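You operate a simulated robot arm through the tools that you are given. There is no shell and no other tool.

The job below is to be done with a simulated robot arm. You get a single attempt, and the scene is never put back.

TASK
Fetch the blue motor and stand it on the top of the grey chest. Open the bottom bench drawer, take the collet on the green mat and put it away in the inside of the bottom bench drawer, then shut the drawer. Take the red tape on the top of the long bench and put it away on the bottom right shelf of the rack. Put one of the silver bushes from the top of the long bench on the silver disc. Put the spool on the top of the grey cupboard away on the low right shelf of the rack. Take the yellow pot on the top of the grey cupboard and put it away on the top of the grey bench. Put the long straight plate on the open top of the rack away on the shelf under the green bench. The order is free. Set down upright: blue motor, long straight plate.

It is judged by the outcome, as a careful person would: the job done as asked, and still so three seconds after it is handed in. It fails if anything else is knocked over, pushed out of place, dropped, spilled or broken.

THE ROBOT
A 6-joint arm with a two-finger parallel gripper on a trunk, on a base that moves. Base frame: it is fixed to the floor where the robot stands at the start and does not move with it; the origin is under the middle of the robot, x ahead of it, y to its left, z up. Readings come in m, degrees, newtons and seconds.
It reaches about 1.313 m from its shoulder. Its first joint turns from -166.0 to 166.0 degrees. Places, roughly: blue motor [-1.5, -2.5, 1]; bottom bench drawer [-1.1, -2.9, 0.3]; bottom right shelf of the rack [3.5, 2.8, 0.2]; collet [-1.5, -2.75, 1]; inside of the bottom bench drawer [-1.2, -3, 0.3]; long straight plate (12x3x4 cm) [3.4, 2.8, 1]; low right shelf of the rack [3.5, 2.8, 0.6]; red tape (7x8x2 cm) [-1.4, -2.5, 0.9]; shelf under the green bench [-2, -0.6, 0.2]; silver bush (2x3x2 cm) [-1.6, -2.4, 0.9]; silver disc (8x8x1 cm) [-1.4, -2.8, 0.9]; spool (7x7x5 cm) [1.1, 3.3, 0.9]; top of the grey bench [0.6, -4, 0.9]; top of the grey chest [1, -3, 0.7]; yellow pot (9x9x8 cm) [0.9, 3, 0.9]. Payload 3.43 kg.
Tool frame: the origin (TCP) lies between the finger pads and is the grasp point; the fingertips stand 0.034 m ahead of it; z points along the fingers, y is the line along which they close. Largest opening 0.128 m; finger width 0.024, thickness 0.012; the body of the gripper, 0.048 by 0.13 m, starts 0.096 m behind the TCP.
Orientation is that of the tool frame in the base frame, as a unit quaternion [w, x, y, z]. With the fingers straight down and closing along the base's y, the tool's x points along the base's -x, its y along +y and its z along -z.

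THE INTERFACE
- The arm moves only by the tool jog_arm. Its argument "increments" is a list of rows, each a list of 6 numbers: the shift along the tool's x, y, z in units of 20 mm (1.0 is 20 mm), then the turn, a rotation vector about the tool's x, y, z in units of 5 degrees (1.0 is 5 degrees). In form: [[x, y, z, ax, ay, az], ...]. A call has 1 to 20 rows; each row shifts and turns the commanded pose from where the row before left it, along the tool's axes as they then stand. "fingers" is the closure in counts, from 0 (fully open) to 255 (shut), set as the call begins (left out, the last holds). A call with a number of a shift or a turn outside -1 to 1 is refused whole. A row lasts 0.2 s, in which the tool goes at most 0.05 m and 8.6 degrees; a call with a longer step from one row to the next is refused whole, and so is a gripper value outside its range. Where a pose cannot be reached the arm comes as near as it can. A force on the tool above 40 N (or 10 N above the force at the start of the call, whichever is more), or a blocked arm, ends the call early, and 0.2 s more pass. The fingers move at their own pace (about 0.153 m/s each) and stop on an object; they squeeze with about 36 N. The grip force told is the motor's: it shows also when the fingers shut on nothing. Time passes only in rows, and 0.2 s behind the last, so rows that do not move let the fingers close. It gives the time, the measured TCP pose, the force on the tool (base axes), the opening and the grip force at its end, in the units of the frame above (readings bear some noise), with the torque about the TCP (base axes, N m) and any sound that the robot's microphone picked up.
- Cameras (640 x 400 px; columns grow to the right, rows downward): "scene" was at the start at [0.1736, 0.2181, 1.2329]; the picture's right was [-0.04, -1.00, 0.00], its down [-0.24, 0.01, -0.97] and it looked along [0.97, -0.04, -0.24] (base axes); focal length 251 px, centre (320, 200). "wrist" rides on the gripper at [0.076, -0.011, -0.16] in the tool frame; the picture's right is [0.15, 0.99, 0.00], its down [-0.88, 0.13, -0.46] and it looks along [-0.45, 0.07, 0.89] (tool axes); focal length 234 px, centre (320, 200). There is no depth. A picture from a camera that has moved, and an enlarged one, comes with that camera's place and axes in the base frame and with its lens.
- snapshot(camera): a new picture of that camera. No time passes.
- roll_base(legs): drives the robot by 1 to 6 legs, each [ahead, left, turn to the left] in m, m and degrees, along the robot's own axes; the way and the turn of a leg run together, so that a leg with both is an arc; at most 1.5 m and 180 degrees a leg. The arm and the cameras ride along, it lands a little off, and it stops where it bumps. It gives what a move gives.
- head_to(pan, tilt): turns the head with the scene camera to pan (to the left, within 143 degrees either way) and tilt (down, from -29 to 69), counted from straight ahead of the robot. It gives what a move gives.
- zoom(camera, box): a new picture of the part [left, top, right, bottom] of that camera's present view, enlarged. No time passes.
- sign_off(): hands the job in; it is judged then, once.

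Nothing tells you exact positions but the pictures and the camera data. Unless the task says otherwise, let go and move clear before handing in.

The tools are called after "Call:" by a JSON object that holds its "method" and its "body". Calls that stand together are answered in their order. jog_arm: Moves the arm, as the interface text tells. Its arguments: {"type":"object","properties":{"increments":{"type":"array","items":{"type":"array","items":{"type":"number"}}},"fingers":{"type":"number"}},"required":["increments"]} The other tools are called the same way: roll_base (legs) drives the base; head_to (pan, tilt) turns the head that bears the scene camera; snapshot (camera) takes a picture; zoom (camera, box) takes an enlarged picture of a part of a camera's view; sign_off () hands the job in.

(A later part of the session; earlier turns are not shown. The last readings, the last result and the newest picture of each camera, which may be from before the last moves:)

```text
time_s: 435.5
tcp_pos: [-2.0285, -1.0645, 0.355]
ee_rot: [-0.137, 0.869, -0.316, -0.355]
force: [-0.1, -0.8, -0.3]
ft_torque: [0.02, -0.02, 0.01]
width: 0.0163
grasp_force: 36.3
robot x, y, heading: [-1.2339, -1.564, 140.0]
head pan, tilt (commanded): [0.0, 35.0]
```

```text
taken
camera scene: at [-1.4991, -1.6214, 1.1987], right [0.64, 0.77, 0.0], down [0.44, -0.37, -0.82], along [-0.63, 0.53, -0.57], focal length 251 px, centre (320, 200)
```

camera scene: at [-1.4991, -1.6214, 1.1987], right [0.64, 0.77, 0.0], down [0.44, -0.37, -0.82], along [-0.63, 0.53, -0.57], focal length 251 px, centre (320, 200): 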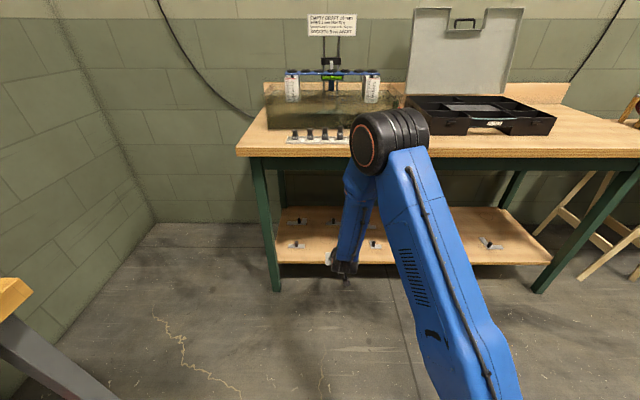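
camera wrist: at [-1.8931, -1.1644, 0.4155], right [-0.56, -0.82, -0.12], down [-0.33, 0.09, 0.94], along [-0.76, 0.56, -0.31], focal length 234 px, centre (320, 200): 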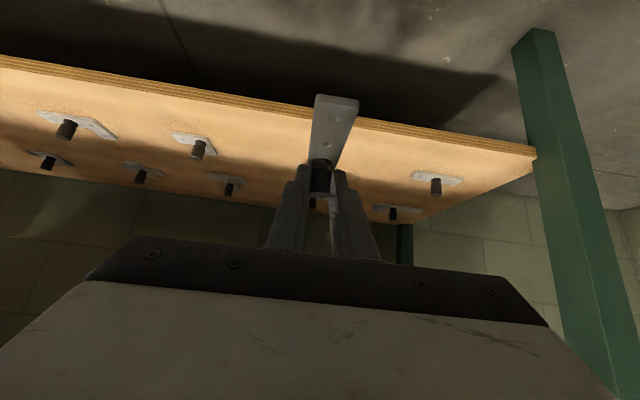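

Well aligned with the free slot. I'll reach forward under the bench.

Call:
{"method": "jog_arm", "body": {"increments": [[-0.7104, 0, 0.7037, 0, 0, 0], [-0.7104, 0, 0.7037, 0, 0, 0], [-0.7104, 0, 0.7037, 0, 0, 0], [-0.7104, 0, 0.7037, 0, 0, 0], [-0.7104, 0, 0.7037, 0, 0, 0], [-0.7104, 0, 0.7037, 0, 0, 0], [-0.7104, 0, 0.7037, 0, 0, 0], [-0.7104, 0, 0.7037, 0, 0, 0], [-0.7104, 0, 0.7037, 0, 0, 0], [-0.4, 0, 0.4, 0, 0, 0]]}}

Call:
{"method": "snapshot", "body": {"camera": "wrist"}}

Call:
{"method": "snapshot", "body": {"camera": "scene"}}

```text
time_s: 437.7
tcp_pos: [-2.1736, -0.9403, 0.3551]
ee_rot: [-0.137, 0.869, -0.315, -0.355]
force: [0.4, -1.2, -0.4]
ft_torque: [-0.04, 0.0, -0.02]
width: 0.0165
grasp_force: 36.0
robot x, y, heading: [-1.2272, -1.565, 140.0]
head pan, tilt (commanded): [0.0, 35.0]
```

```text
taken
camera wrist: at [-2.0397, -1.041, 0.4154], right [-0.56, -0.82, -0.12], down [-0.32, 0.09, 0.94], along [-0.76, 0.56, -0.32], focal length 234 px, centre (320, 200)
```

wrist: 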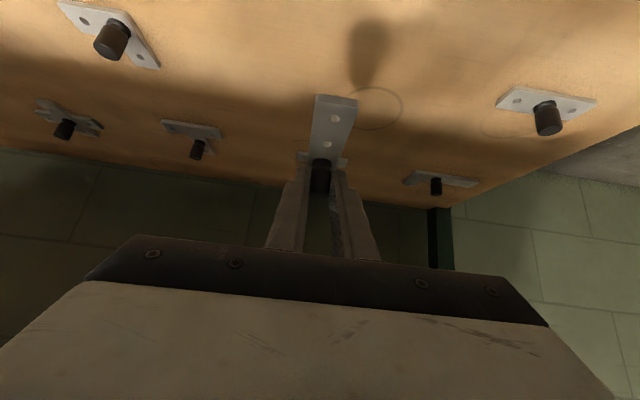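

```text
taken
camera scene: at [-1.4991, -1.6214, 1.1987], right [0.64, 0.77, 0.0], down [0.44, -0.37, -0.82], along [-0.63, 0.53, -0.57], focal length 251 px, centre (320, 200)
```

scene: 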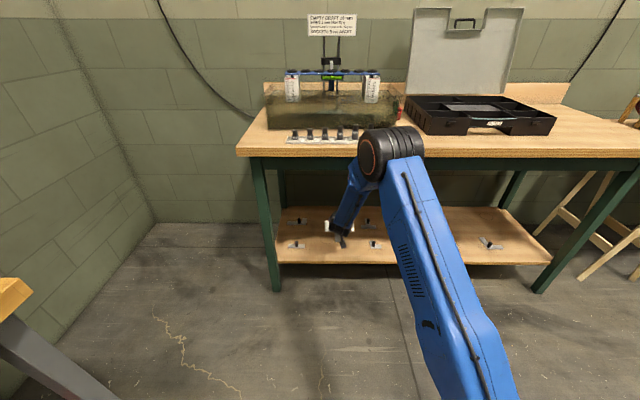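

Call:
{"method": "jog_arm", "body": {"increments": [[0.7036, 0, 0.7102, 0, 0, 0], [0.7036, 0, 0.7102, 0, 0, 0], [0.5, 0, 0.5, 0, 0, 0]]}}

Call:
{"method": "snapshot", "body": {"camera": "wrist"}}

Call:
{"method": "zoom", "body": {"camera": "scene", "box": [260, 190, 420, 290]}}

```text
time_s: 438.5
tcp_pos: [-2.1748, -0.9406, 0.3008]
ee_rot: [-0.138, 0.869, -0.315, -0.356]
force: [-0.4, 0.0, -0.9]
ft_torque: [-0.03, -0.01, 0.01]
width: 0.0166
grasp_force: 35.6
robot x, y, heading: [-1.228, -1.5651, 140.0]
head pan, tilt (commanded): [0.0, 35.0]
```

```text
taken
camera wrist: at [-2.0401, -1.0405, 0.3614], right [-0.56, -0.82, -0.12], down [-0.32, 0.09, 0.94], along [-0.76, 0.56, -0.31], focal length 234 px, centre (320, 200)
```

wrist: 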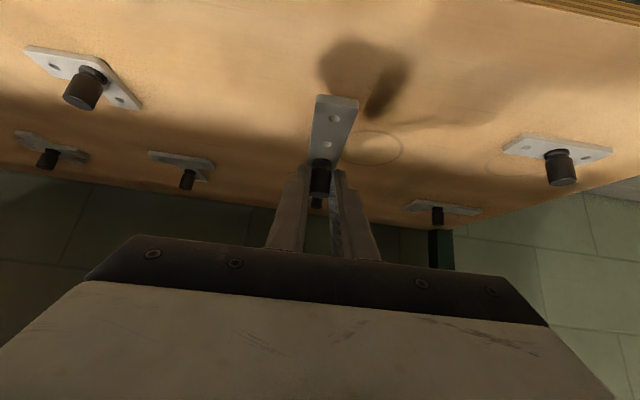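

```text
4.00 times, centred on (340, 240) of scene
camera zoom: at [-1.4991, -1.6214, 1.1987], right [0.64, 0.77, 0.0], down [0.44, -0.37, -0.82], along [-0.63, 0.53, -0.57], focal length 1005 px, centre (240, 40)
```

zoom: 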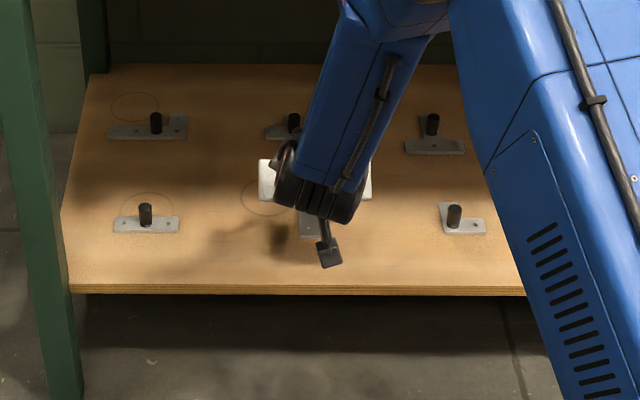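

Call:
{"method": "jog_arm", "body": {"increments": [[0.4, 0, 0.4, 0, 0, 0], [0.3, 0, 0.3, 0, 0, 0], [0, 0, 0, 0, 0, 0]]}}

Call:
{"method": "zoom", "body": {"camera": "wrist", "box": [240, 90, 400, 215]}}

```text
time_s: 439.3
tcp_pos: [-2.1731, -0.9403, 0.2812]
ee_rot: [-0.138, 0.869, -0.316, -0.355]
force: [-0.1, -0.2, -1.0]
ft_torque: [-0.03, 0.02, -0.02]
width: 0.0164
grasp_force: 35.7
robot x, y, heading: [-1.2344, -1.5594, 139.9]
head pan, tilt (commanded): [0.0, 35.0]
```

```text
3.20 times, centred on (320, 152) of wrist
camera zoom: at [-2.039, -1.0407, 0.3414], right [-0.56, -0.82, -0.12], down [-0.32, 0.09, 0.94], along [-0.76, 0.56, -0.31], focal length 749 px, centre (320, 352)
```

zoom: 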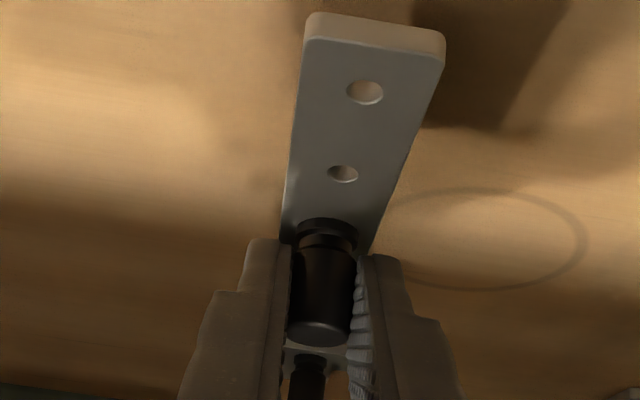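

Call:
{"method": "jog_arm", "body": {"increments": [[0.15, 0, 0.15, 0, 0, 0], [0.15, 0, 0.15, 0, 0, 0], [0, 0, 0, 0, 0, 0]]}}

Call:
{"method": "jog_arm", "body": {"increments": [[0.12, 0, 0.12, 0, 0, 0], [0.1, 0, 0.1, 0, 0, 0], [0, 0, 0, 0, 0, 0]]}}

Call:
{"method": "zoom", "body": {"camera": "wrist", "box": [240, 90, 400, 215]}}

```text
time_s: 440.1
tcp_pos: [-2.1737, -0.9391, 0.2744]
ee_rot: [-0.138, 0.869, -0.315, -0.356]
force: [-0.2, -0.9, -0.4]
ft_torque: [0.0, 0.04, 0.0]
width: 0.0162
grasp_force: 36.4
robot x, y, heading: [-1.2277, -1.564, 140.1]
head pan, tilt (commanded): [0.0, 35.0]
```

```text
time_s: 440.9
tcp_pos: [-2.1737, -0.9399, 0.2665]
ee_rot: [-0.137, 0.869, -0.315, -0.355]
force: [-0.9, 1.0, -0.3]
ft_torque: [-0.02, 0.01, 0.01]
width: 0.0165
grasp_force: 36.5
robot x, y, heading: [-1.2317, -1.5635, 140.1]
head pan, tilt (commanded): [0.0, 35.0]
```

```text
3.20 times, centred on (320, 152) of wrist
camera zoom: at [-2.0381, -1.0398, 0.3268], right [-0.56, -0.82, -0.12], down [-0.33, 0.09, 0.94], along [-0.76, 0.56, -0.32], focal length 749 px, centre (320, 352)
```

zoom: 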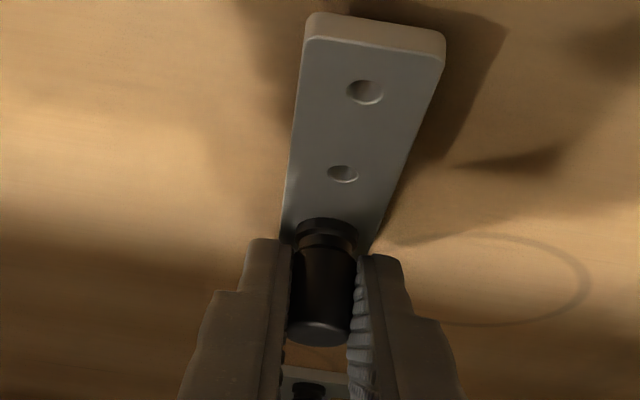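

Call:
{"method": "jog_arm", "body": {"increments": [[0.12, 0, 0.12, 0, 0, 0], [0.1, 0, 0.1, 0, 0, 0], [0, 0, 0, 0, 0, 0]]}}

Call:
{"method": "jog_arm", "body": {"increments": [[0.1, 0, 0.1, 0, 0, 0], [0, 0, 0, 0, 0, 0]]}}

Call:
{"method": "zoom", "body": {"camera": "wrist", "box": [240, 90, 400, 215]}}

```text
time_s: 441.7
tcp_pos: [-2.1729, -0.9392, 0.2602]
ee_rot: [-0.138, 0.869, -0.316, -0.354]
force: [-0.5, 0.8, -0.3]
ft_torque: [-0.01, -0.01, -0.01]
width: 0.0165
grasp_force: 36.4
robot x, y, heading: [-1.2293, -1.5645, 139.6]
head pan, tilt (commanded): [0.0, 35.0]
```

```text
time_s: 442.3
tcp_pos: [-2.1733, -0.9391, 0.2588]
ee_rot: [-0.138, 0.868, -0.315, -0.357]
force: [0.2, -2.5, 17.5]
ft_torque: [-0.14, 0.14, 0.06]
width: 0.0166
grasp_force: 36.2
robot x, y, heading: [-1.2357, -1.5636, 139.8]
head pan, tilt (commanded): [0.0, 35.0]
```

```text
3.20 times, centred on (320, 152) of wrist
camera zoom: at [-2.0384, -1.0392, 0.3192], right [-0.56, -0.82, -0.12], down [-0.32, 0.08, 0.94], along [-0.76, 0.56, -0.31], focal length 749 px, centre (320, 352)
```

zoom: 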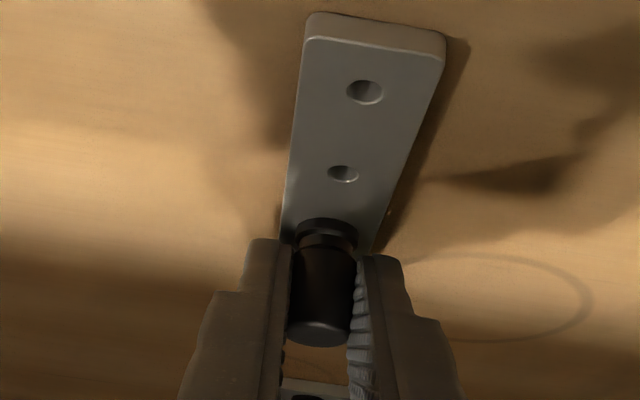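

The plate touches the shelf. I'll open the fingers and back out along the finger direction.

Call:
{"method": "jog_arm", "body": {"increments": [[0, 0, 0, 0, 0, 0], [0, 0, 0, 0, 0, 0]], "fingers": 155}}

Call:
{"method": "jog_arm", "body": {"increments": [[0, 0, -0.4, 0, 0, 0], [0, 0, -0.8, 0, 0, 0], [0, 0, -0.8, 0, 0, 0], [0, 0, -0.8, 0, 0, 0], [0, 0, -0.8, 0, 0, 0]]}}

Call:
{"method": "snapshot", "body": {"camera": "wrist"}}

Call:
{"method": "zoom", "body": {"camera": "scene", "box": [260, 190, 420, 290]}}

```text
time_s: 442.9
tcp_pos: [-2.1728, -0.9389, 0.2576]
ee_rot: [-0.138, 0.869, -0.316, -0.356]
force: [0.4, 0.1, -0.4]
ft_torque: [-0.03, 0.0, 0.01]
width: 0.0503
grasp_force: 0.0
robot x, y, heading: [-1.2311, -1.5646, 140.1]
head pan, tilt (commanded): [0.0, 35.0]
```

```text
time_s: 444.1
tcp_pos: [-2.1351, -0.9726, 0.3083]
ee_rot: [-0.137, 0.869, -0.315, -0.356]
force: [-0.1, -0.3, -0.1]
ft_torque: [0.02, 0.02, 0.01]
width: 0.0503
grasp_force: 0.1
robot x, y, heading: [-1.2294, -1.561, 139.8]
head pan, tilt (commanded): [0.0, 35.0]
```

```text
taken
camera wrist: at [-2.0003, -1.0722, 0.3688], right [-0.56, -0.82, -0.12], down [-0.33, 0.09, 0.94], along [-0.76, 0.56, -0.32], focal length 234 px, centre (320, 200)
```

wrist: 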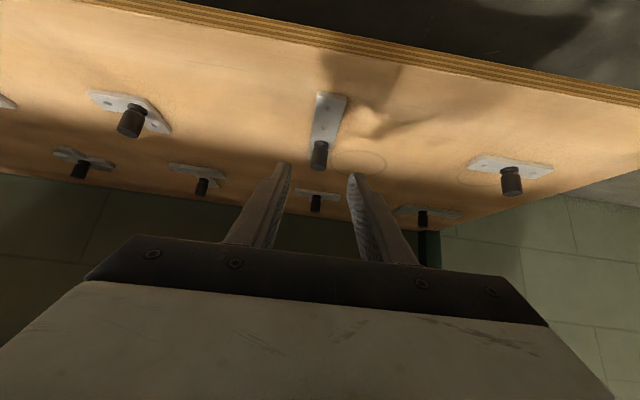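

```text
4.00 times, centred on (340, 240) of scene
camera zoom: at [-1.4992, -1.6213, 1.1987], right [0.64, 0.77, 0.0], down [0.44, -0.37, -0.82], along [-0.63, 0.53, -0.57], focal length 1005 px, centre (240, 40)
```

zoom: 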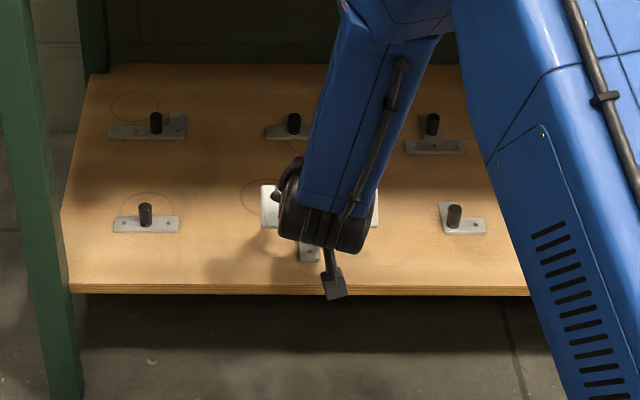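

The plate stands knob-up on the shelf in the free slot. I'll back the robot straight out, then raise the arm.

Call:
{"method": "roll_base", "body": {"legs": [[-0.5, 0, 0]]}}

Call:
{"method": "jog_arm", "body": {"increments": [[-0.7036, 0, -0.7102, 0, 0, 0], [-0.7036, 0, -0.7102, 0, 0, 0], [-0.7036, 0, -0.7102, 0, 0, 0], [-0.7036, 0, -0.7102, 0, 0, 0], [-0.7036, 0, -0.7102, 0, 0, 0], [-0.7036, 0, -0.7102, 0, 0, 0], [-0.7036, 0, -0.7102, 0, 0, 0], [-0.7036, 0, -0.7102, 0, 0, 0], [-0.7036, 0, -0.7102, 0, 0, 0], [-0.7036, 0, -0.7102, 0, 0, 0], [-0.7036, 0, -0.7102, 0, 0, 0], [-0.7036, 0, -0.7102, 0, 0, 0], [-0.7036, 0, -0.7102, 0, 0, 0], [-0.7036, 0, -0.7102, 0, 0, 0], [-0.7036, 0, -0.7102, 0, 0, 0], [-0.7036, 0, -0.7102, 0, 0, 0], [-0.7036, 0, -0.7102, 0, 0, 0], [-0.7036, 0, -0.7102, 0, 0, 0], [-0.7036, 0, -0.7102, 0, 0, 0], [-0.7036, 0, -0.7102, 0, 0, 0]]}}

Call:
{"method": "jog_arm", "body": {"increments": [[-0.7036, 0, -0.7102, 0, 0, 0], [-0.7036, 0, -0.7102, 0, 0, 0], [-0.7036, 0, -0.7102, 0, 0, 0], [-0.7036, 0, -0.7102, 0, 0, 0], [-0.7036, 0, -0.7102, 0, 0, 0], [-0.7036, 0, -0.7102, 0, 0, 0], [-0.7036, 0, -0.7102, 0, 0, 0], [-0.7036, 0, -0.7102, 0, 0, 0], [-0.7036, 0, -0.7102, 0, 0, 0], [-0.7036, 0, -0.7102, 0, 0, 0], [-0.7036, 0, -0.7102, 0, 0, 0], [-0.7036, 0, -0.7102, 0, 0, 0], [-0.7036, 0, -0.7102, 0, 0, 0], [-0.7036, 0, -0.7102, 0, 0, 0], [-0.7036, 0, -0.7102, 0, 0, 0], [-0.7036, 0, -0.7102, 0, 0, 0], [-0.7036, 0, -0.7102, 0, 0, 0], [-0.7036, 0, -0.7102, 0, 0, 0], [-0.7036, 0, -0.7102, 0, 0, 0], [-0.7036, 0, -0.7102, 0, 0, 0]]}}

Call:
{"method": "snapshot", "body": {"camera": "scene"}}

Call:
{"method": "zoom", "body": {"camera": "scene", "box": [230, 160, 470, 260]}}

```text
time_s: 447.0
tcp_pos: [-1.7563, -1.288, 0.3092]
ee_rot: [-0.138, 0.869, -0.316, -0.356]
force: [-1.1, 0.8, -0.3]
ft_torque: [0.02, -0.03, -0.01]
width: 0.0503
grasp_force: 0.0
robot x, y, heading: [-0.8534, -1.88, 139.5]
head pan, tilt (commanded): [0.0, 35.0]
```

```text
time_s: 451.2
tcp_pos: [-1.7622, -1.2921, 0.7064]
ee_rot: [-0.138, 0.869, -0.317, -0.355]
force: [0.0, -0.6, -0.3]
ft_torque: [0.02, -0.01, 0.0]
width: 0.0501
grasp_force: 0.1
robot x, y, heading: [-0.8507, -1.8812, 140.0]
head pan, tilt (commanded): [0.0, 35.0]
```

```text
time_s: 455.4
tcp_pos: [-1.7649, -1.2976, 1.1089]
ee_rot: [-0.138, 0.869, -0.317, -0.355]
force: [0.7, -0.1, -0.1]
ft_torque: [-0.04, -0.01, 0.0]
width: 0.0501
grasp_force: 0.1
robot x, y, heading: [-0.8532, -1.8798, 139.9]
head pan, tilt (commanded): [0.0, 35.0]
```

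```text
taken
camera scene: at [-1.1218, -1.9381, 1.1987], right [0.64, 0.76, 0.0], down [0.44, -0.37, -0.82], along [-0.63, 0.53, -0.57], focal length 251 px, centre (320, 200)
```

scene: 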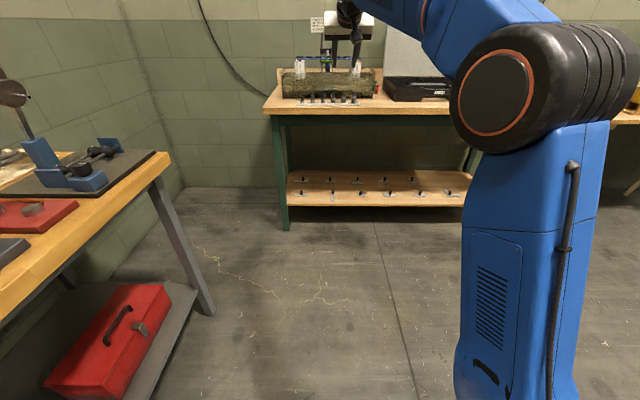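

```text
2.67 times, centred on (350, 210) of scene
camera zoom: at [-1.1218, -1.9381, 1.1987], right [0.64, 0.76, 0.0], down [0.44, -0.37, -0.82], along [-0.63, 0.53, -0.57], focal length 670 px, centre (240, 173)
```

zoom: 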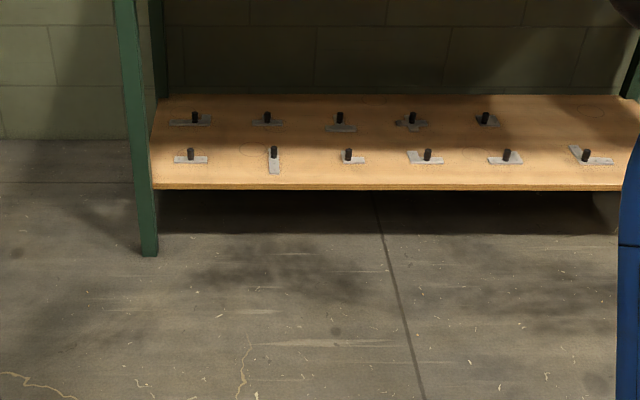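

All plates on the shelf stand as before, with ours in the free slot. Next: strafe back up the room to the grey cupboard for the spool.

Call:
{"method": "roll_base", "body": {"legs": [[0, -1.45, 0], [0, -1.45, 0]]}}

Call:
{"method": "head_to", "body": {"pan": -20, "tilt": 15}}

Call:
{"method": "snapshot", "body": {"camera": "scene"}}

```text
time_s: 469.4
tcp_pos: [0.092, 0.9161, 1.1092]
ee_rot: [-0.136, 0.87, -0.313, -0.356]
force: [0.1, -0.5, -0.1]
ft_torque: [0.01, -0.01, -0.04]
width: 0.0505
grasp_force: 0.1
robot x, y, heading: [1.0093, 0.3398, 140.5]
head pan, tilt (commanded): [0.0, 35.0]
```

```text
time_s: 470.2
tcp_pos: [0.0906, 0.9152, 1.1092]
ee_rot: [-0.136, 0.87, -0.312, -0.355]
force: [0.6, 0.1, 0.6]
ft_torque: [0.0, -0.02, 0.0]
width: 0.0502
grasp_force: 0.1
robot x, y, heading: [1.0086, 0.3437, 140.3]
head pan, tilt (commanded): [-20.0, 15.0]
```

```text
taken
camera scene: at [0.7603, 0.3043, 1.2306], right [0.86, 0.51, 0.0], down [0.13, -0.22, -0.97], along [-0.49, 0.83, -0.26], focal length 251 px, centre (320, 200)
```

scene: 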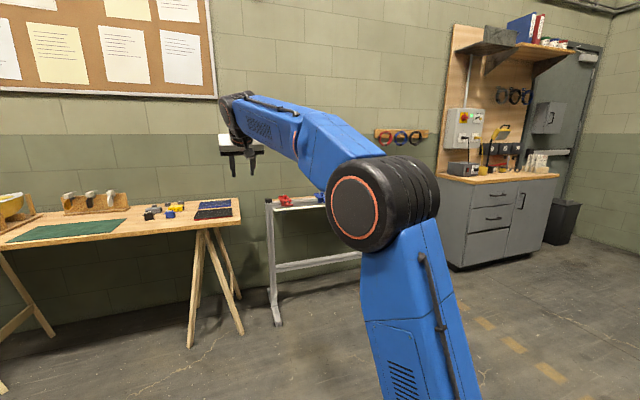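

Call:
{"method": "roll_base", "body": {"legs": [[0, -1.3, -0.4], [0, -0.75, 0]]}}

Call:
{"method": "head_to", "body": {"pan": 0, "tilt": 20}}

Call:
{"method": "snapshot", "body": {"camera": "scene"}}

Call:
{"method": "snapshot", "body": {"camera": "wrist"}}

```text
time_s: 480.4
tcp_pos: [1.4133, 2.4907, 1.1086]
ee_rot: [-0.138, 0.868, -0.317, -0.356]
force: [-0.1, 1.3, 0.6]
ft_torque: [0.0, 0.0, -0.03]
width: 0.0501
grasp_force: 0.1
robot x, y, heading: [2.324, 1.9051, 139.7]
head pan, tilt (commanded): [-20.0, 15.0]
```

```text
time_s: 481.2
tcp_pos: [1.4126, 2.4911, 1.1093]
ee_rot: [-0.138, 0.868, -0.318, -0.355]
force: [0.7, 1.0, 0.3]
ft_torque: [0.0, 0.0, -0.02]
width: 0.0502
grasp_force: 0.0
robot x, y, heading: [2.3193, 1.9087, 139.7]
head pan, tilt (commanded): [0.0, 20.0]
```

```text
taken
camera scene: at [2.0497, 1.8512, 1.2226], right [0.65, 0.76, 0.0], down [0.26, -0.22, -0.94], along [-0.72, 0.61, -0.34], focal length 251 px, centre (320, 200)
```

scene: 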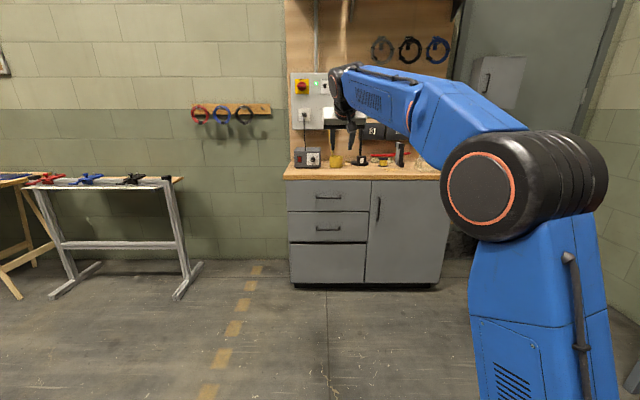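

```text
taken
camera wrist: at [1.547, 2.3902, 1.1692], right [-0.56, -0.82, -0.12], down [-0.32, 0.09, 0.94], along [-0.76, 0.57, -0.31], focal length 234 px, centre (320, 200)
```

wrist: 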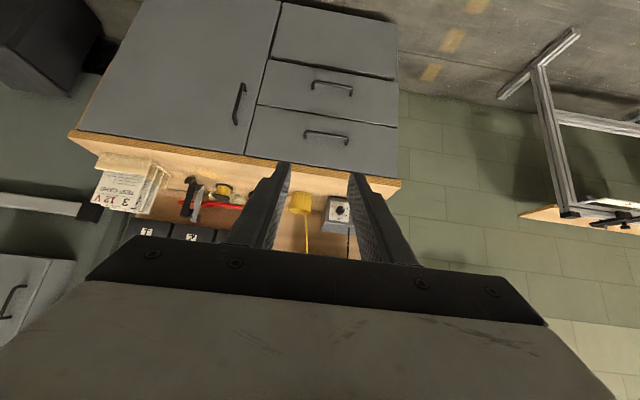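

Call:
{"method": "zoom", "body": {"camera": "scene", "box": [280, 110, 460, 200]}}

Call:
{"method": "zoom", "body": {"camera": "wrist", "box": [60, 110, 420, 260]}}

```text
3.56 times, centred on (370, 155) of scene
camera zoom: at [2.0497, 1.8512, 1.2226], right [0.65, 0.76, 0.0], down [0.26, -0.22, -0.94], along [-0.72, 0.61, -0.34], focal length 893 px, centre (142, 360)
```

zoom: 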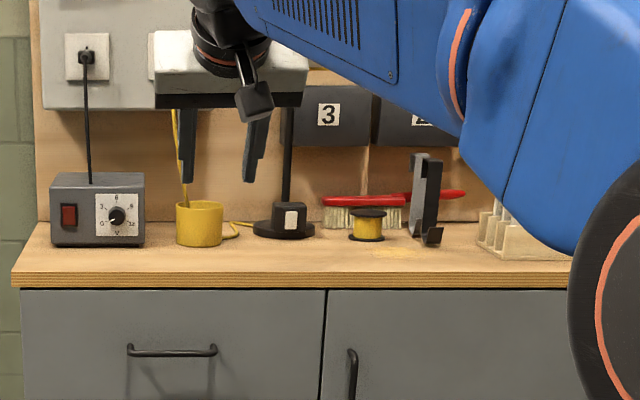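

```text
1.78 times, centred on (240, 185) of wrist
camera zoom: at [1.547, 2.3902, 1.1692], right [-0.56, -0.82, -0.12], down [-0.32, 0.09, 0.94], along [-0.76, 0.57, -0.31], focal length 416 px, centre (462, 227)
```

zoom: 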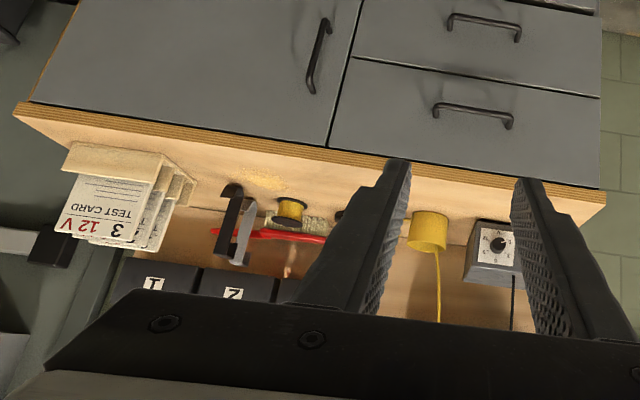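

On the cupboard I can see the yellow spool with black flanges at about (1.045,3.262) and the yellow pot left of it. I'll retract the arm a bit and drive up so the spool is in the arm's plane.

Call:
{"method": "jog_arm", "body": {"increments": [[0.7104, 0, -0.7037, 0, 0, 0], [0.7104, 0, -0.7037, 0, 0, 0], [0.7104, 0, -0.7037, 0, 0, 0], [0.7104, 0, -0.7037, 0, 0, 0], [0.7104, 0, -0.7037, 0, 0, 0], [0.7104, 0, -0.7037, 0, 0, 0], [0.7104, 0, -0.7037, 0, 0, 0], [0.7104, 0, -0.7037, 0, 0, 0], [0.7104, 0, -0.7037, 0, 0, 0], [0.7104, 0, -0.7037, 0, 0, 0], [0.7104, 0, -0.7037, 0, 0, 0], [0.7104, 0, -0.7037, 0, 0, 0], [0.7104, 0, -0.7037, 0, 0, 0]], "fingers": 68}}

Call:
{"method": "roll_base", "body": {"legs": [[0.72, -0.35, 0.2]]}}

Call:
{"method": "head_to", "body": {"pan": 0, "tilt": 25}}

Call:
{"method": "snapshot", "body": {"camera": "scene"}}

Call:
{"method": "snapshot", "body": {"camera": "wrist"}}

```text
time_s: 484.0
tcp_pos: [1.6086, 2.3203, 1.1101]
ee_rot: [-0.138, 0.869, -0.317, -0.355]
force: [-0.4, 0.3, -0.3]
ft_torque: [-0.03, 0.0, -0.01]
width: 0.0939
grasp_force: 0.1
robot x, y, heading: [2.3221, 1.903, 139.6]
head pan, tilt (commanded): [0.0, 20.0]
```

```text
time_s: 488.3
tcp_pos: [1.2718, 3.0389, 1.1105]
ee_rot: [-0.135, 0.871, -0.31, -0.357]
force: [0.7, -0.8, 0.0]
ft_torque: [0.01, -0.03, -0.02]
width: 0.0936
grasp_force: 0.0
robot x, y, heading: [1.9952, 2.6343, 140.6]
head pan, tilt (commanded): [0.0, 20.0]
```

```text
time_s: 489.0
tcp_pos: [1.272, 3.0399, 1.1099]
ee_rot: [-0.135, 0.871, -0.31, -0.356]
force: [-0.1, 0.5, 0.3]
ft_torque: [0.0, -0.01, 0.04]
width: 0.0938
grasp_force: 0.0
robot x, y, heading: [1.9936, 2.6355, 140.7]
head pan, tilt (commanded): [0.0, 25.0]
```

```text
taken
camera scene: at [1.7221, 2.5758, 1.2145], right [0.63, 0.77, 0.0], down [0.33, -0.27, -0.91], along [-0.7, 0.57, -0.42], focal length 251 px, centre (320, 200)
```

scene: 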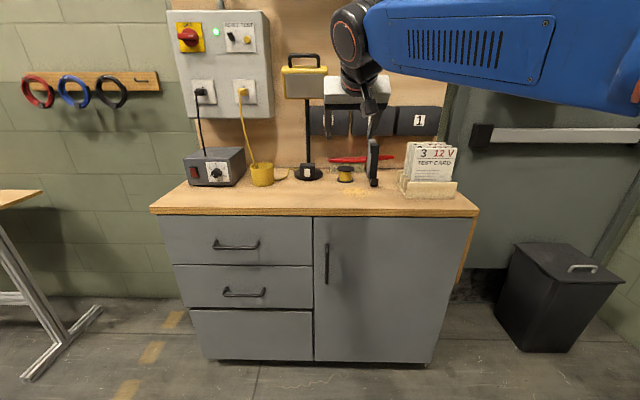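

```text
taken
camera wrist: at [1.4089, 2.9406, 1.1702], right [-0.55, -0.83, -0.12], down [-0.33, 0.08, 0.94], along [-0.77, 0.56, -0.31], focal length 234 px, centre (320, 200)
```

wrist: 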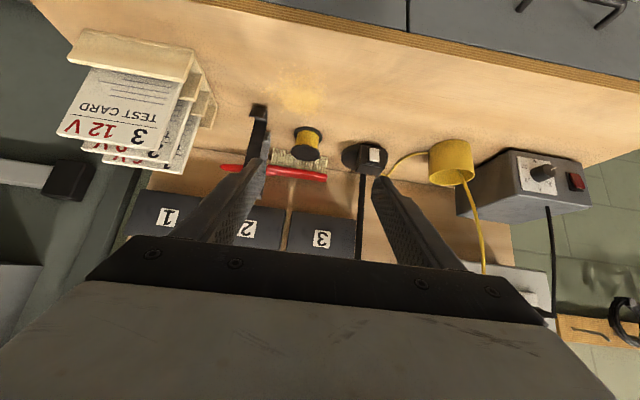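

Call:
{"method": "zoom", "body": {"camera": "scene", "box": [180, 120, 420, 220]}}

Call:
{"method": "zoom", "body": {"camera": "wrist", "box": [230, 90, 550, 270]}}

```text
2.67 times, centred on (300, 170) of scene
camera zoom: at [1.7221, 2.5758, 1.2145], right [0.63, 0.77, 0.0], down [0.33, -0.27, -0.91], along [-0.7, 0.57, -0.42], focal length 670 px, centre (373, 280)
```

zoom: 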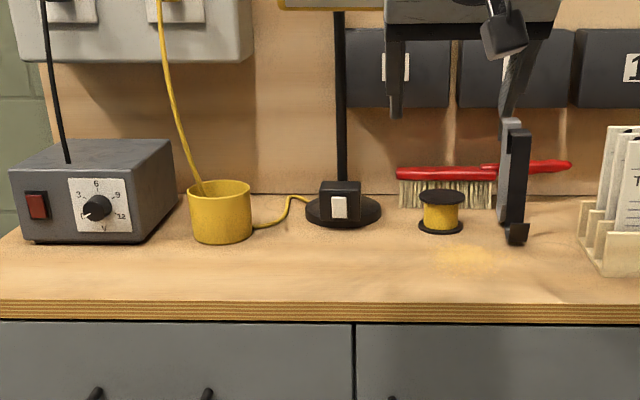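

```text
2.00 times, centred on (390, 180) of wrist
camera zoom: at [1.4089, 2.9406, 1.1702], right [-0.55, -0.83, -0.12], down [-0.33, 0.08, 0.94], along [-0.77, 0.56, -0.31], focal length 468 px, centre (180, 240)
```

zoom: 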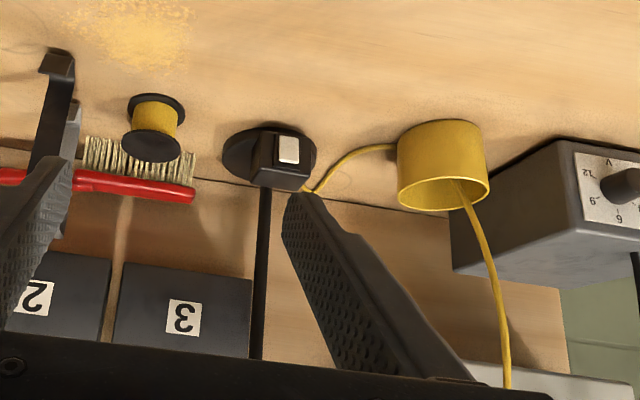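

The spool is at about (1.058,3.25), between the lamp base and a tall spring clip. I'll move the pitched gripper above it carefully, with fingers opened to 9 cm.

Call:
{"method": "jog_arm", "body": {"increments": [[-0.71, -0.12, 0.704, 0, 0, 0], [-0.71, -0.12, 0.704, 0, 0, 0], [-0.71, -0.12, 0.704, 0, 0, 0], [-0.71, -0.12, 0.704, 0, 0, 0], [-0.71, -0.12, 0.704, 0, 0, 0], [-0.71, -0.12, 0.704, 0, 0, 0], [-0.71, -0.12, 0.704, 0, 0, 0], [-0.71, -0.12, 0.704, 0, 0, 0], [-0.71, -0.12, 0.704, 0, 0, 0], [-0.71, -0.12, 0.704, 0, 0, 0], [0.704, 0, 0.709, 0, 0, 0], [0.704, 0, 0.709, 0, 0, 0], [0.704, 0, 0.709, 0, 0, 0], [0.704, 0, 0.709, 0, 0, 0]]}}

Call:
{"method": "snapshot", "body": {"camera": "wrist"}}

Call:
{"method": "zoom", "body": {"camera": "scene", "box": [260, 90, 440, 210]}}

```text
time_s: 492.0
tcp_pos: [1.133, 3.1877, 1.0301]
ee_rot: [-0.136, 0.87, -0.311, -0.357]
force: [0.3, 1.0, -0.1]
ft_torque: [-0.01, 0.01, 0.01]
width: 0.0937
grasp_force: 0.0
robot x, y, heading: [1.9927, 2.6349, 140.8]
head pan, tilt (commanded): [0.0, 25.0]
```

```text
taken
camera wrist: at [1.2697, 3.0887, 1.0902], right [-0.55, -0.83, -0.12], down [-0.32, 0.08, 0.94], along [-0.77, 0.56, -0.31], focal length 234 px, centre (320, 200)
```

wrist: 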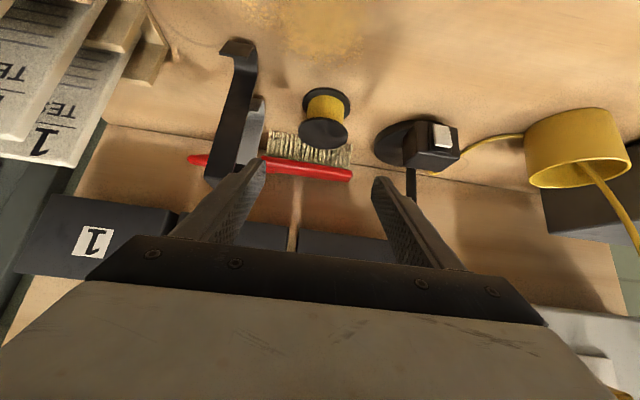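

```text
3.33 times, centred on (350, 150) of scene
camera zoom: at [1.7221, 2.5758, 1.2145], right [0.63, 0.77, 0.0], down [0.33, -0.27, -0.91], along [-0.7, 0.57, -0.42], focal length 837 px, centre (220, 367)
```

zoom: 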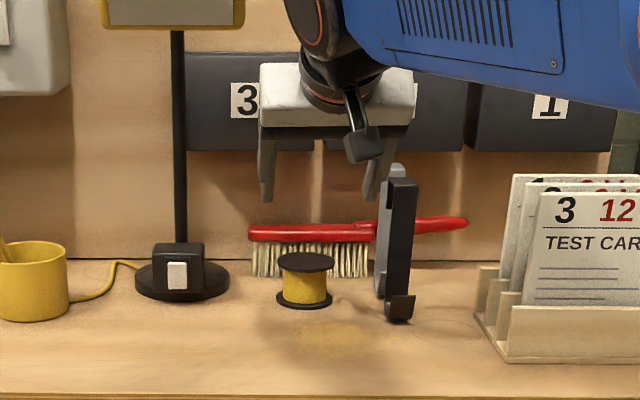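

The spool is centred but the tall clip stands close on the right, so I'll bias 8 mm left, then go forward and partway down.

Call:
{"method": "jog_arm", "body": {"increments": [[0, 0.4, 0, 0, 0, 0], [-0.71, 0, 0.704, 0, 0, 0], [-0.71, 0, 0.704, 0, 0, 0], [-0.71, 0, 0.704, 0, 0, 0], [-0.71, 0, 0.704, 0, 0, 0], [-0.33, 0, 0.33, 0, 0, 0], [0.704, 0, 0.709, 0, 0, 0], [0.704, 0, 0.709, 0, 0, 0], [0.704, 0, 0.709, 0, 0, 0]]}}

Call:
{"method": "snapshot", "body": {"camera": "wrist"}}

Call:
{"method": "zoom", "body": {"camera": "scene", "box": [280, 100, 400, 200]}}

```text
time_s: 494.0
tcp_pos: [1.0595, 3.2366, 0.9705]
ee_rot: [-0.135, 0.871, -0.31, -0.356]
force: [-0.7, 0.4, -1.1]
ft_torque: [0.0, -0.03, -0.03]
width: 0.0943
grasp_force: 0.0
robot x, y, heading: [1.9947, 2.6335, 140.5]
head pan, tilt (commanded): [0.0, 25.0]
```

```text
taken
camera wrist: at [1.1968, 3.138, 1.0297], right [-0.55, -0.83, -0.12], down [-0.33, 0.08, 0.94], along [-0.77, 0.56, -0.31], focal length 234 px, centre (320, 200)
```

wrist: 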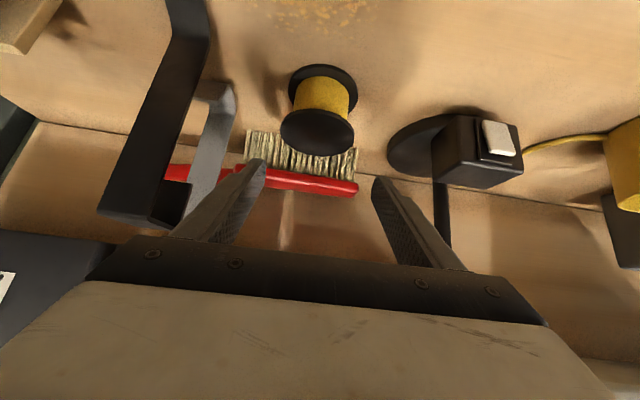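

```text
4.00 times, centred on (340, 150) of scene
camera zoom: at [1.7221, 2.5757, 1.2145], right [0.63, 0.77, 0.0], down [0.33, -0.27, -0.91], along [-0.7, 0.57, -0.42], focal length 1005 px, centre (240, 400)
```

zoom: 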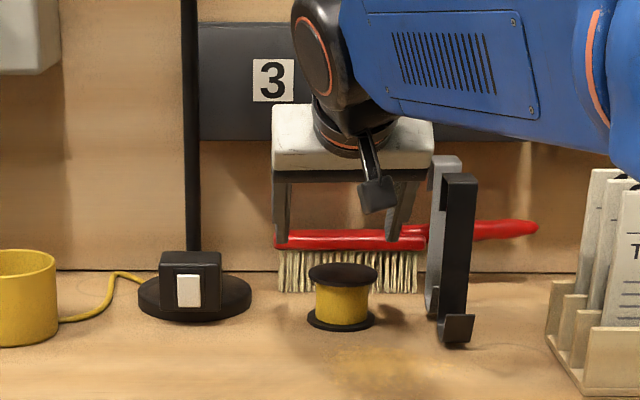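

Clear on both sides. Lowering around the spool.

Call:
{"method": "jog_arm", "body": {"increments": [[0.704, 0, 0.709, 0, 0, 0], [0.704, 0, 0.709, 0, 0, 0], [0.704, 0, 0.709, 0, 0, 0], [0.42, 0, 0.425, 0, 0, 0], [0, 0, 0, 0, 0, 0]]}}

Call:
{"method": "snapshot", "body": {"camera": "wrist"}}

Call:
{"method": "zoom", "body": {"camera": "scene", "box": [300, 120, 400, 190]}}

```text
time_s: 495.2
tcp_pos: [1.0622, 3.2395, 0.8979]
ee_rot: [-0.136, 0.871, -0.31, -0.357]
force: [-0.1, -0.3, 0.4]
ft_torque: [0.02, -0.01, -0.01]
width: 0.0938
grasp_force: 0.1
robot x, y, heading: [1.996, 2.6295, 140.8]
head pan, tilt (commanded): [0.0, 25.0]
```

```text
taken
camera wrist: at [1.1976, 3.1404, 0.9584], right [-0.55, -0.83, -0.12], down [-0.33, 0.08, 0.94], along [-0.77, 0.56, -0.31], focal length 234 px, centre (320, 200)
```

wrist: 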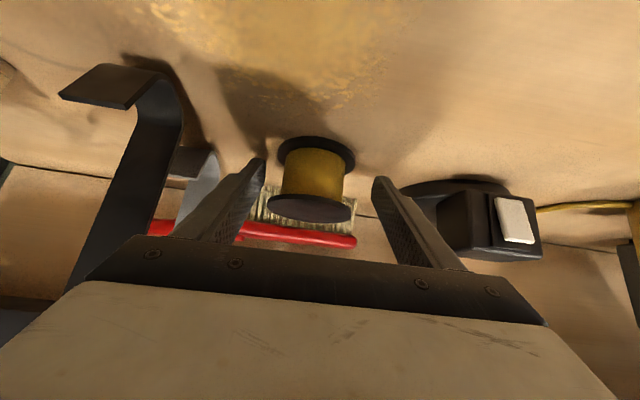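

```text
5.71 times, centred on (350, 155) of scene
camera zoom: at [1.722, 2.5758, 1.2145], right [0.63, 0.77, 0.0], down [0.33, -0.27, -0.91], along [-0.7, 0.57, -0.42], focal length 1436 px, centre (149, 457)
```

zoom: 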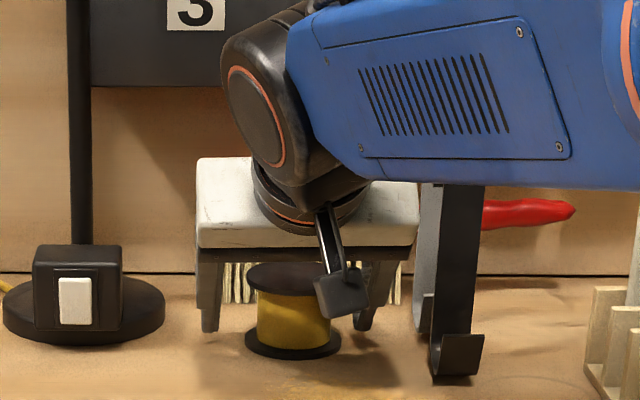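

Call:
{"method": "jog_arm", "body": {"increments": [[0, 0, 0, 0, 0, 0], [0, 0, 0, 0, 0, 0], [0, 0, 0, 0, 0, 0]], "fingers": 255}}

Call:
{"method": "snapshot", "body": {"camera": "wrist"}}

Call:
{"method": "jog_arm", "body": {"increments": [[-0.35, 0, -0.35, 0, 0, 0], [-0.35, 0, -0.35, 0, 0, 0], [-0.7, 0, -0.7, 0, 0, 0]]}}

Call:
{"method": "zoom", "body": {"camera": "wrist", "box": [220, 110, 420, 235]}}

Call:
{"method": "zoom", "body": {"camera": "scene", "box": [300, 100, 400, 170]}}

```text
time_s: 496.0
tcp_pos: [1.0609, 3.239, 0.8981]
ee_rot: [-0.135, 0.871, -0.31, -0.357]
force: [0.4, 0.4, 0.3]
ft_torque: [-0.02, -0.01, 0.0]
width: 0.0603
grasp_force: 35.7
robot x, y, heading: [1.999, 2.6381, 140.8]
head pan, tilt (commanded): [0.0, 25.0]
```

```text
taken
camera wrist: at [1.1976, 3.1403, 0.9585], right [-0.55, -0.83, -0.12], down [-0.33, 0.08, 0.94], along [-0.77, 0.56, -0.32], focal length 234 px, centre (320, 200)
```

wrist: 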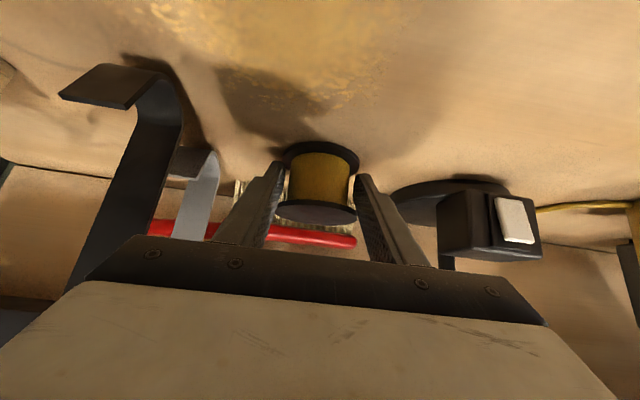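

```text
time_s: 496.8
tcp_pos: [1.062, 3.2378, 0.9381]
ee_rot: [-0.136, 0.871, -0.31, -0.356]
force: [-0.3, -0.4, -0.8]
ft_torque: [-0.01, -0.04, 0.03]
width: 0.0604
grasp_force: 35.9
robot x, y, heading: [1.9963, 2.6342, 140.5]
head pan, tilt (commanded): [0.0, 25.0]
```

```text
3.20 times, centred on (320, 172) of wrist
camera zoom: at [1.1984, 3.1387, 0.9987], right [-0.55, -0.83, -0.12], down [-0.33, 0.08, 0.94], along [-0.77, 0.56, -0.32], focal length 749 px, centre (320, 288)
```

zoom: 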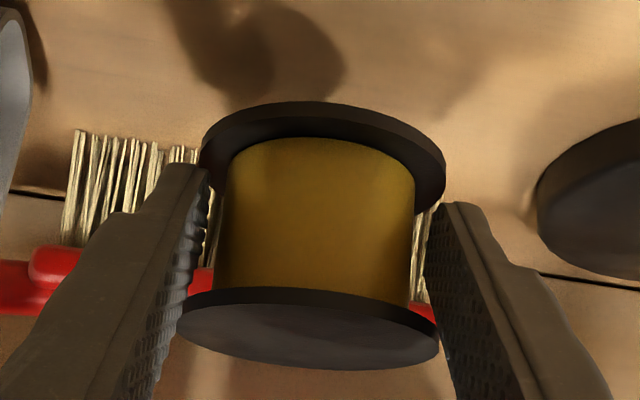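

```text
5.71 times, centred on (350, 135) of scene
camera zoom: at [1.7219, 2.5758, 1.2145], right [0.63, 0.77, 0.0], down [0.33, -0.27, -0.91], along [-0.7, 0.57, -0.42], focal length 1436 px, centre (149, 571)
```

zoom: 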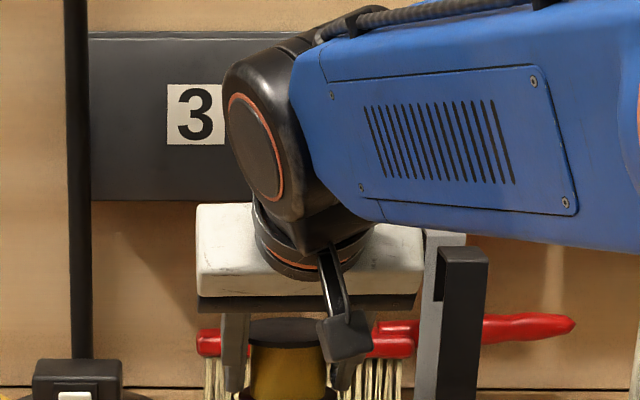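

The spool is gripped (60 mm). I'll lift straight up, retract, and move to the front of the rack.

Call:
{"method": "jog_arm", "body": {"increments": [[-0.704, 0, -0.709, 0, 0, 0], [-0.704, 0, -0.709, 0, 0, 0], [-0.704, 0, -0.709, 0, 0, 0], [-0.704, 0, -0.709, 0, 0, 0], [-0.704, 0, -0.709, 0, 0, 0], [-0.704, 0, -0.709, 0, 0, 0], [-0.704, 0, -0.709, 0, 0, 0], [-0.704, 0, -0.709, 0, 0, 0], [0.71, 0, -0.704, 0, 0, 0], [0.71, 0, -0.704, 0, 0, 0], [0.71, 0, -0.704, 0, 0, 0], [0.71, 0, -0.704, 0, 0, 0], [0.71, 0, -0.704, 0, 0, 0], [0.71, 0, -0.704, 0, 0, 0], [0.71, 0, -0.704, 0, 0, 0], [0.71, 0, -0.704, 0, 0, 0], [0.71, 0, -0.704, 0, 0, 0], [0.71, 0, -0.704, 0, 0, 0], [0.71, 0, -0.704, 0, 0, 0], [0.71, 0, -0.704, 0, 0, 0]]}}

Call:
{"method": "roll_base", "body": {"legs": [[-0.6, 0, 0], [-0.5, 0.5, -0.6], [0, 0, -90]]}}

Call:
{"method": "head_to", "body": {"pan": 0, "tilt": 25}}

Call:
{"method": "snapshot", "body": {"camera": "scene"}}

Call:
{"method": "snapshot", "body": {"camera": "wrist"}}

```text
time_s: 501.0
tcp_pos: [1.2451, 3.0839, 1.0964]
ee_rot: [-0.135, 0.871, -0.309, -0.357]
force: [-0.1, 0.7, -1.6]
ft_torque: [0.03, 0.0, 0.01]
width: 0.0595
grasp_force: 36.1
robot x, y, heading: [1.993, 2.633, 140.5]
head pan, tilt (commanded): [0.0, 25.0]
```

```text
time_s: 511.6
tcp_pos: [2.975, 2.2966, 1.0976]
ee_rot: [0.348, -0.395, 0.836, 0.155]
force: [0.4, 0.0, -0.7]
ft_torque: [0.0, 0.0, -0.01]
width: 0.0485
grasp_force: 36.5
robot x, y, heading: [2.5273, 1.5503, 50.5]
head pan, tilt (commanded): [0.0, 25.0]
```

```text
time_s: 512.2
tcp_pos: [2.9756, 2.2972, 1.0975]
ee_rot: [0.348, -0.394, 0.836, 0.155]
force: [-0.4, 0.3, -0.9]
ft_torque: [0.0, 0.0, 0.0]
width: 0.0484
grasp_force: 35.5
robot x, y, heading: [2.5265, 1.5506, 50.3]
head pan, tilt (commanded): [0.0, 25.0]
```

```text
taken
camera scene: at [2.4652, 1.824, 1.2145], right [0.77, -0.64, 0.0], down [-0.27, -0.33, -0.91], along [0.58, 0.7, -0.42], focal length 251 px, centre (320, 200)
```

scene: 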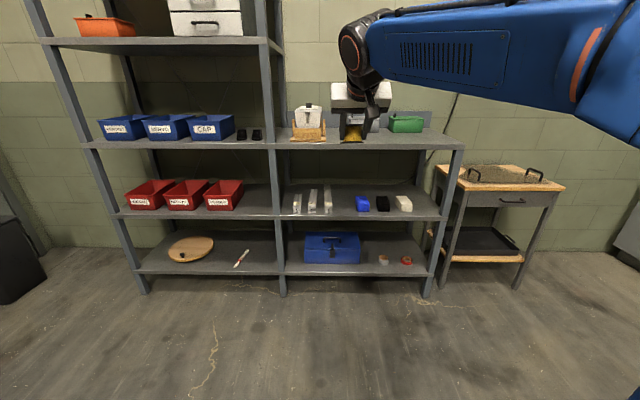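

```text
taken
camera wrist: at [2.8784, 2.1627, 1.1578], right [-0.83, 0.55, -0.12], down [0.08, 0.33, 0.94], along [0.56, 0.77, -0.32], focal length 234 px, centre (320, 200)
```

wrist: 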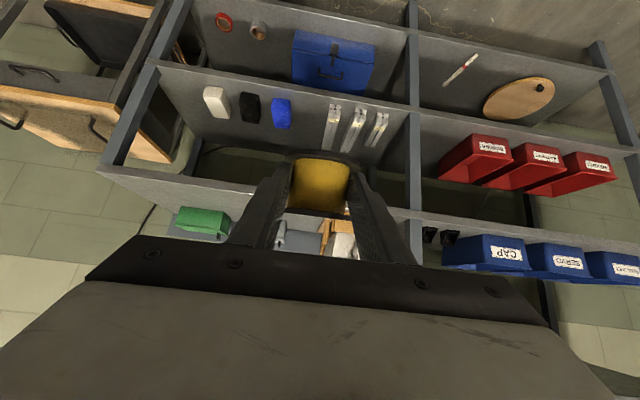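

The grip width fell to 48 mm, so the spool shifted. Let me check closely.

Call:
{"method": "zoom", "body": {"camera": "wrist", "box": [220, 110, 420, 235]}}

Call:
{"method": "zoom", "body": {"camera": "scene", "box": [300, 60, 420, 160]}}

```text
3.20 times, centred on (320, 172) of wrist
camera zoom: at [2.8784, 2.1627, 1.1578], right [-0.83, 0.55, -0.12], down [0.08, 0.33, 0.94], along [0.56, 0.77, -0.32], focal length 749 px, centre (320, 288)
```

zoom: 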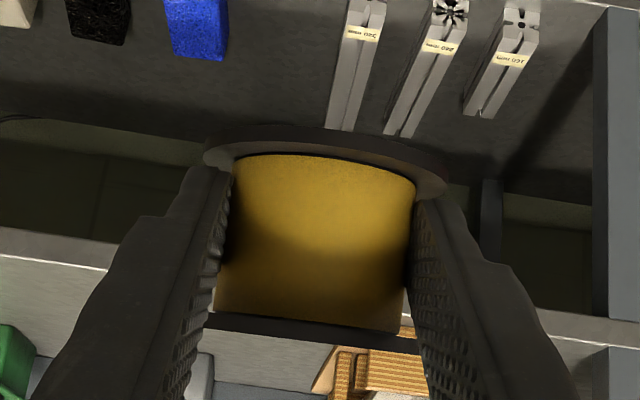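

```text
4.00 times, centred on (360, 110) of scene
camera zoom: at [2.4652, 1.824, 1.2145], right [0.77, -0.64, 0.0], down [-0.27, -0.33, -0.91], along [0.58, 0.7, -0.42], focal length 1005 px, centre (160, 560)
```

zoom: 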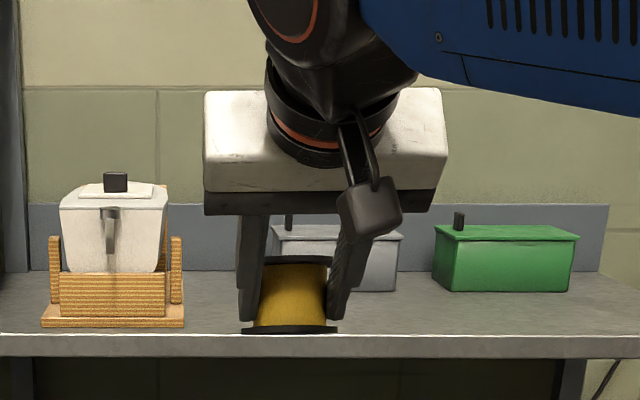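

The fingers have settled around the core between the two flanges, which is actually a locked grip. Let me zoom on the low shelf to pick the gap between the bars and the blue block.

Call:
{"method": "zoom", "body": {"camera": "scene", "box": [270, 140, 470, 265]}}

```text
3.20 times, centred on (370, 202) of scene
camera zoom: at [2.4652, 1.824, 1.2145], right [0.77, -0.64, 0.0], down [-0.27, -0.33, -0.91], along [0.58, 0.7, -0.42], focal length 804 px, centre (160, 192)
```

zoom: 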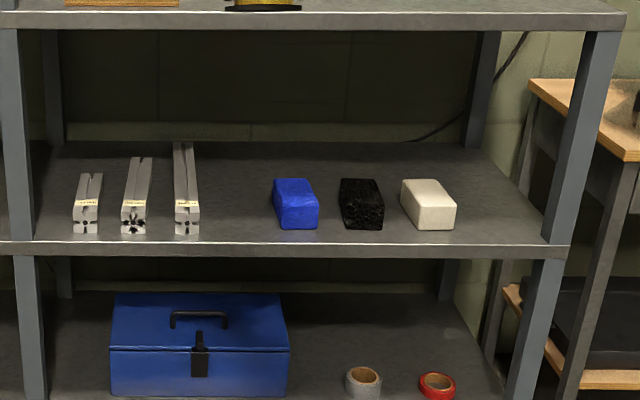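

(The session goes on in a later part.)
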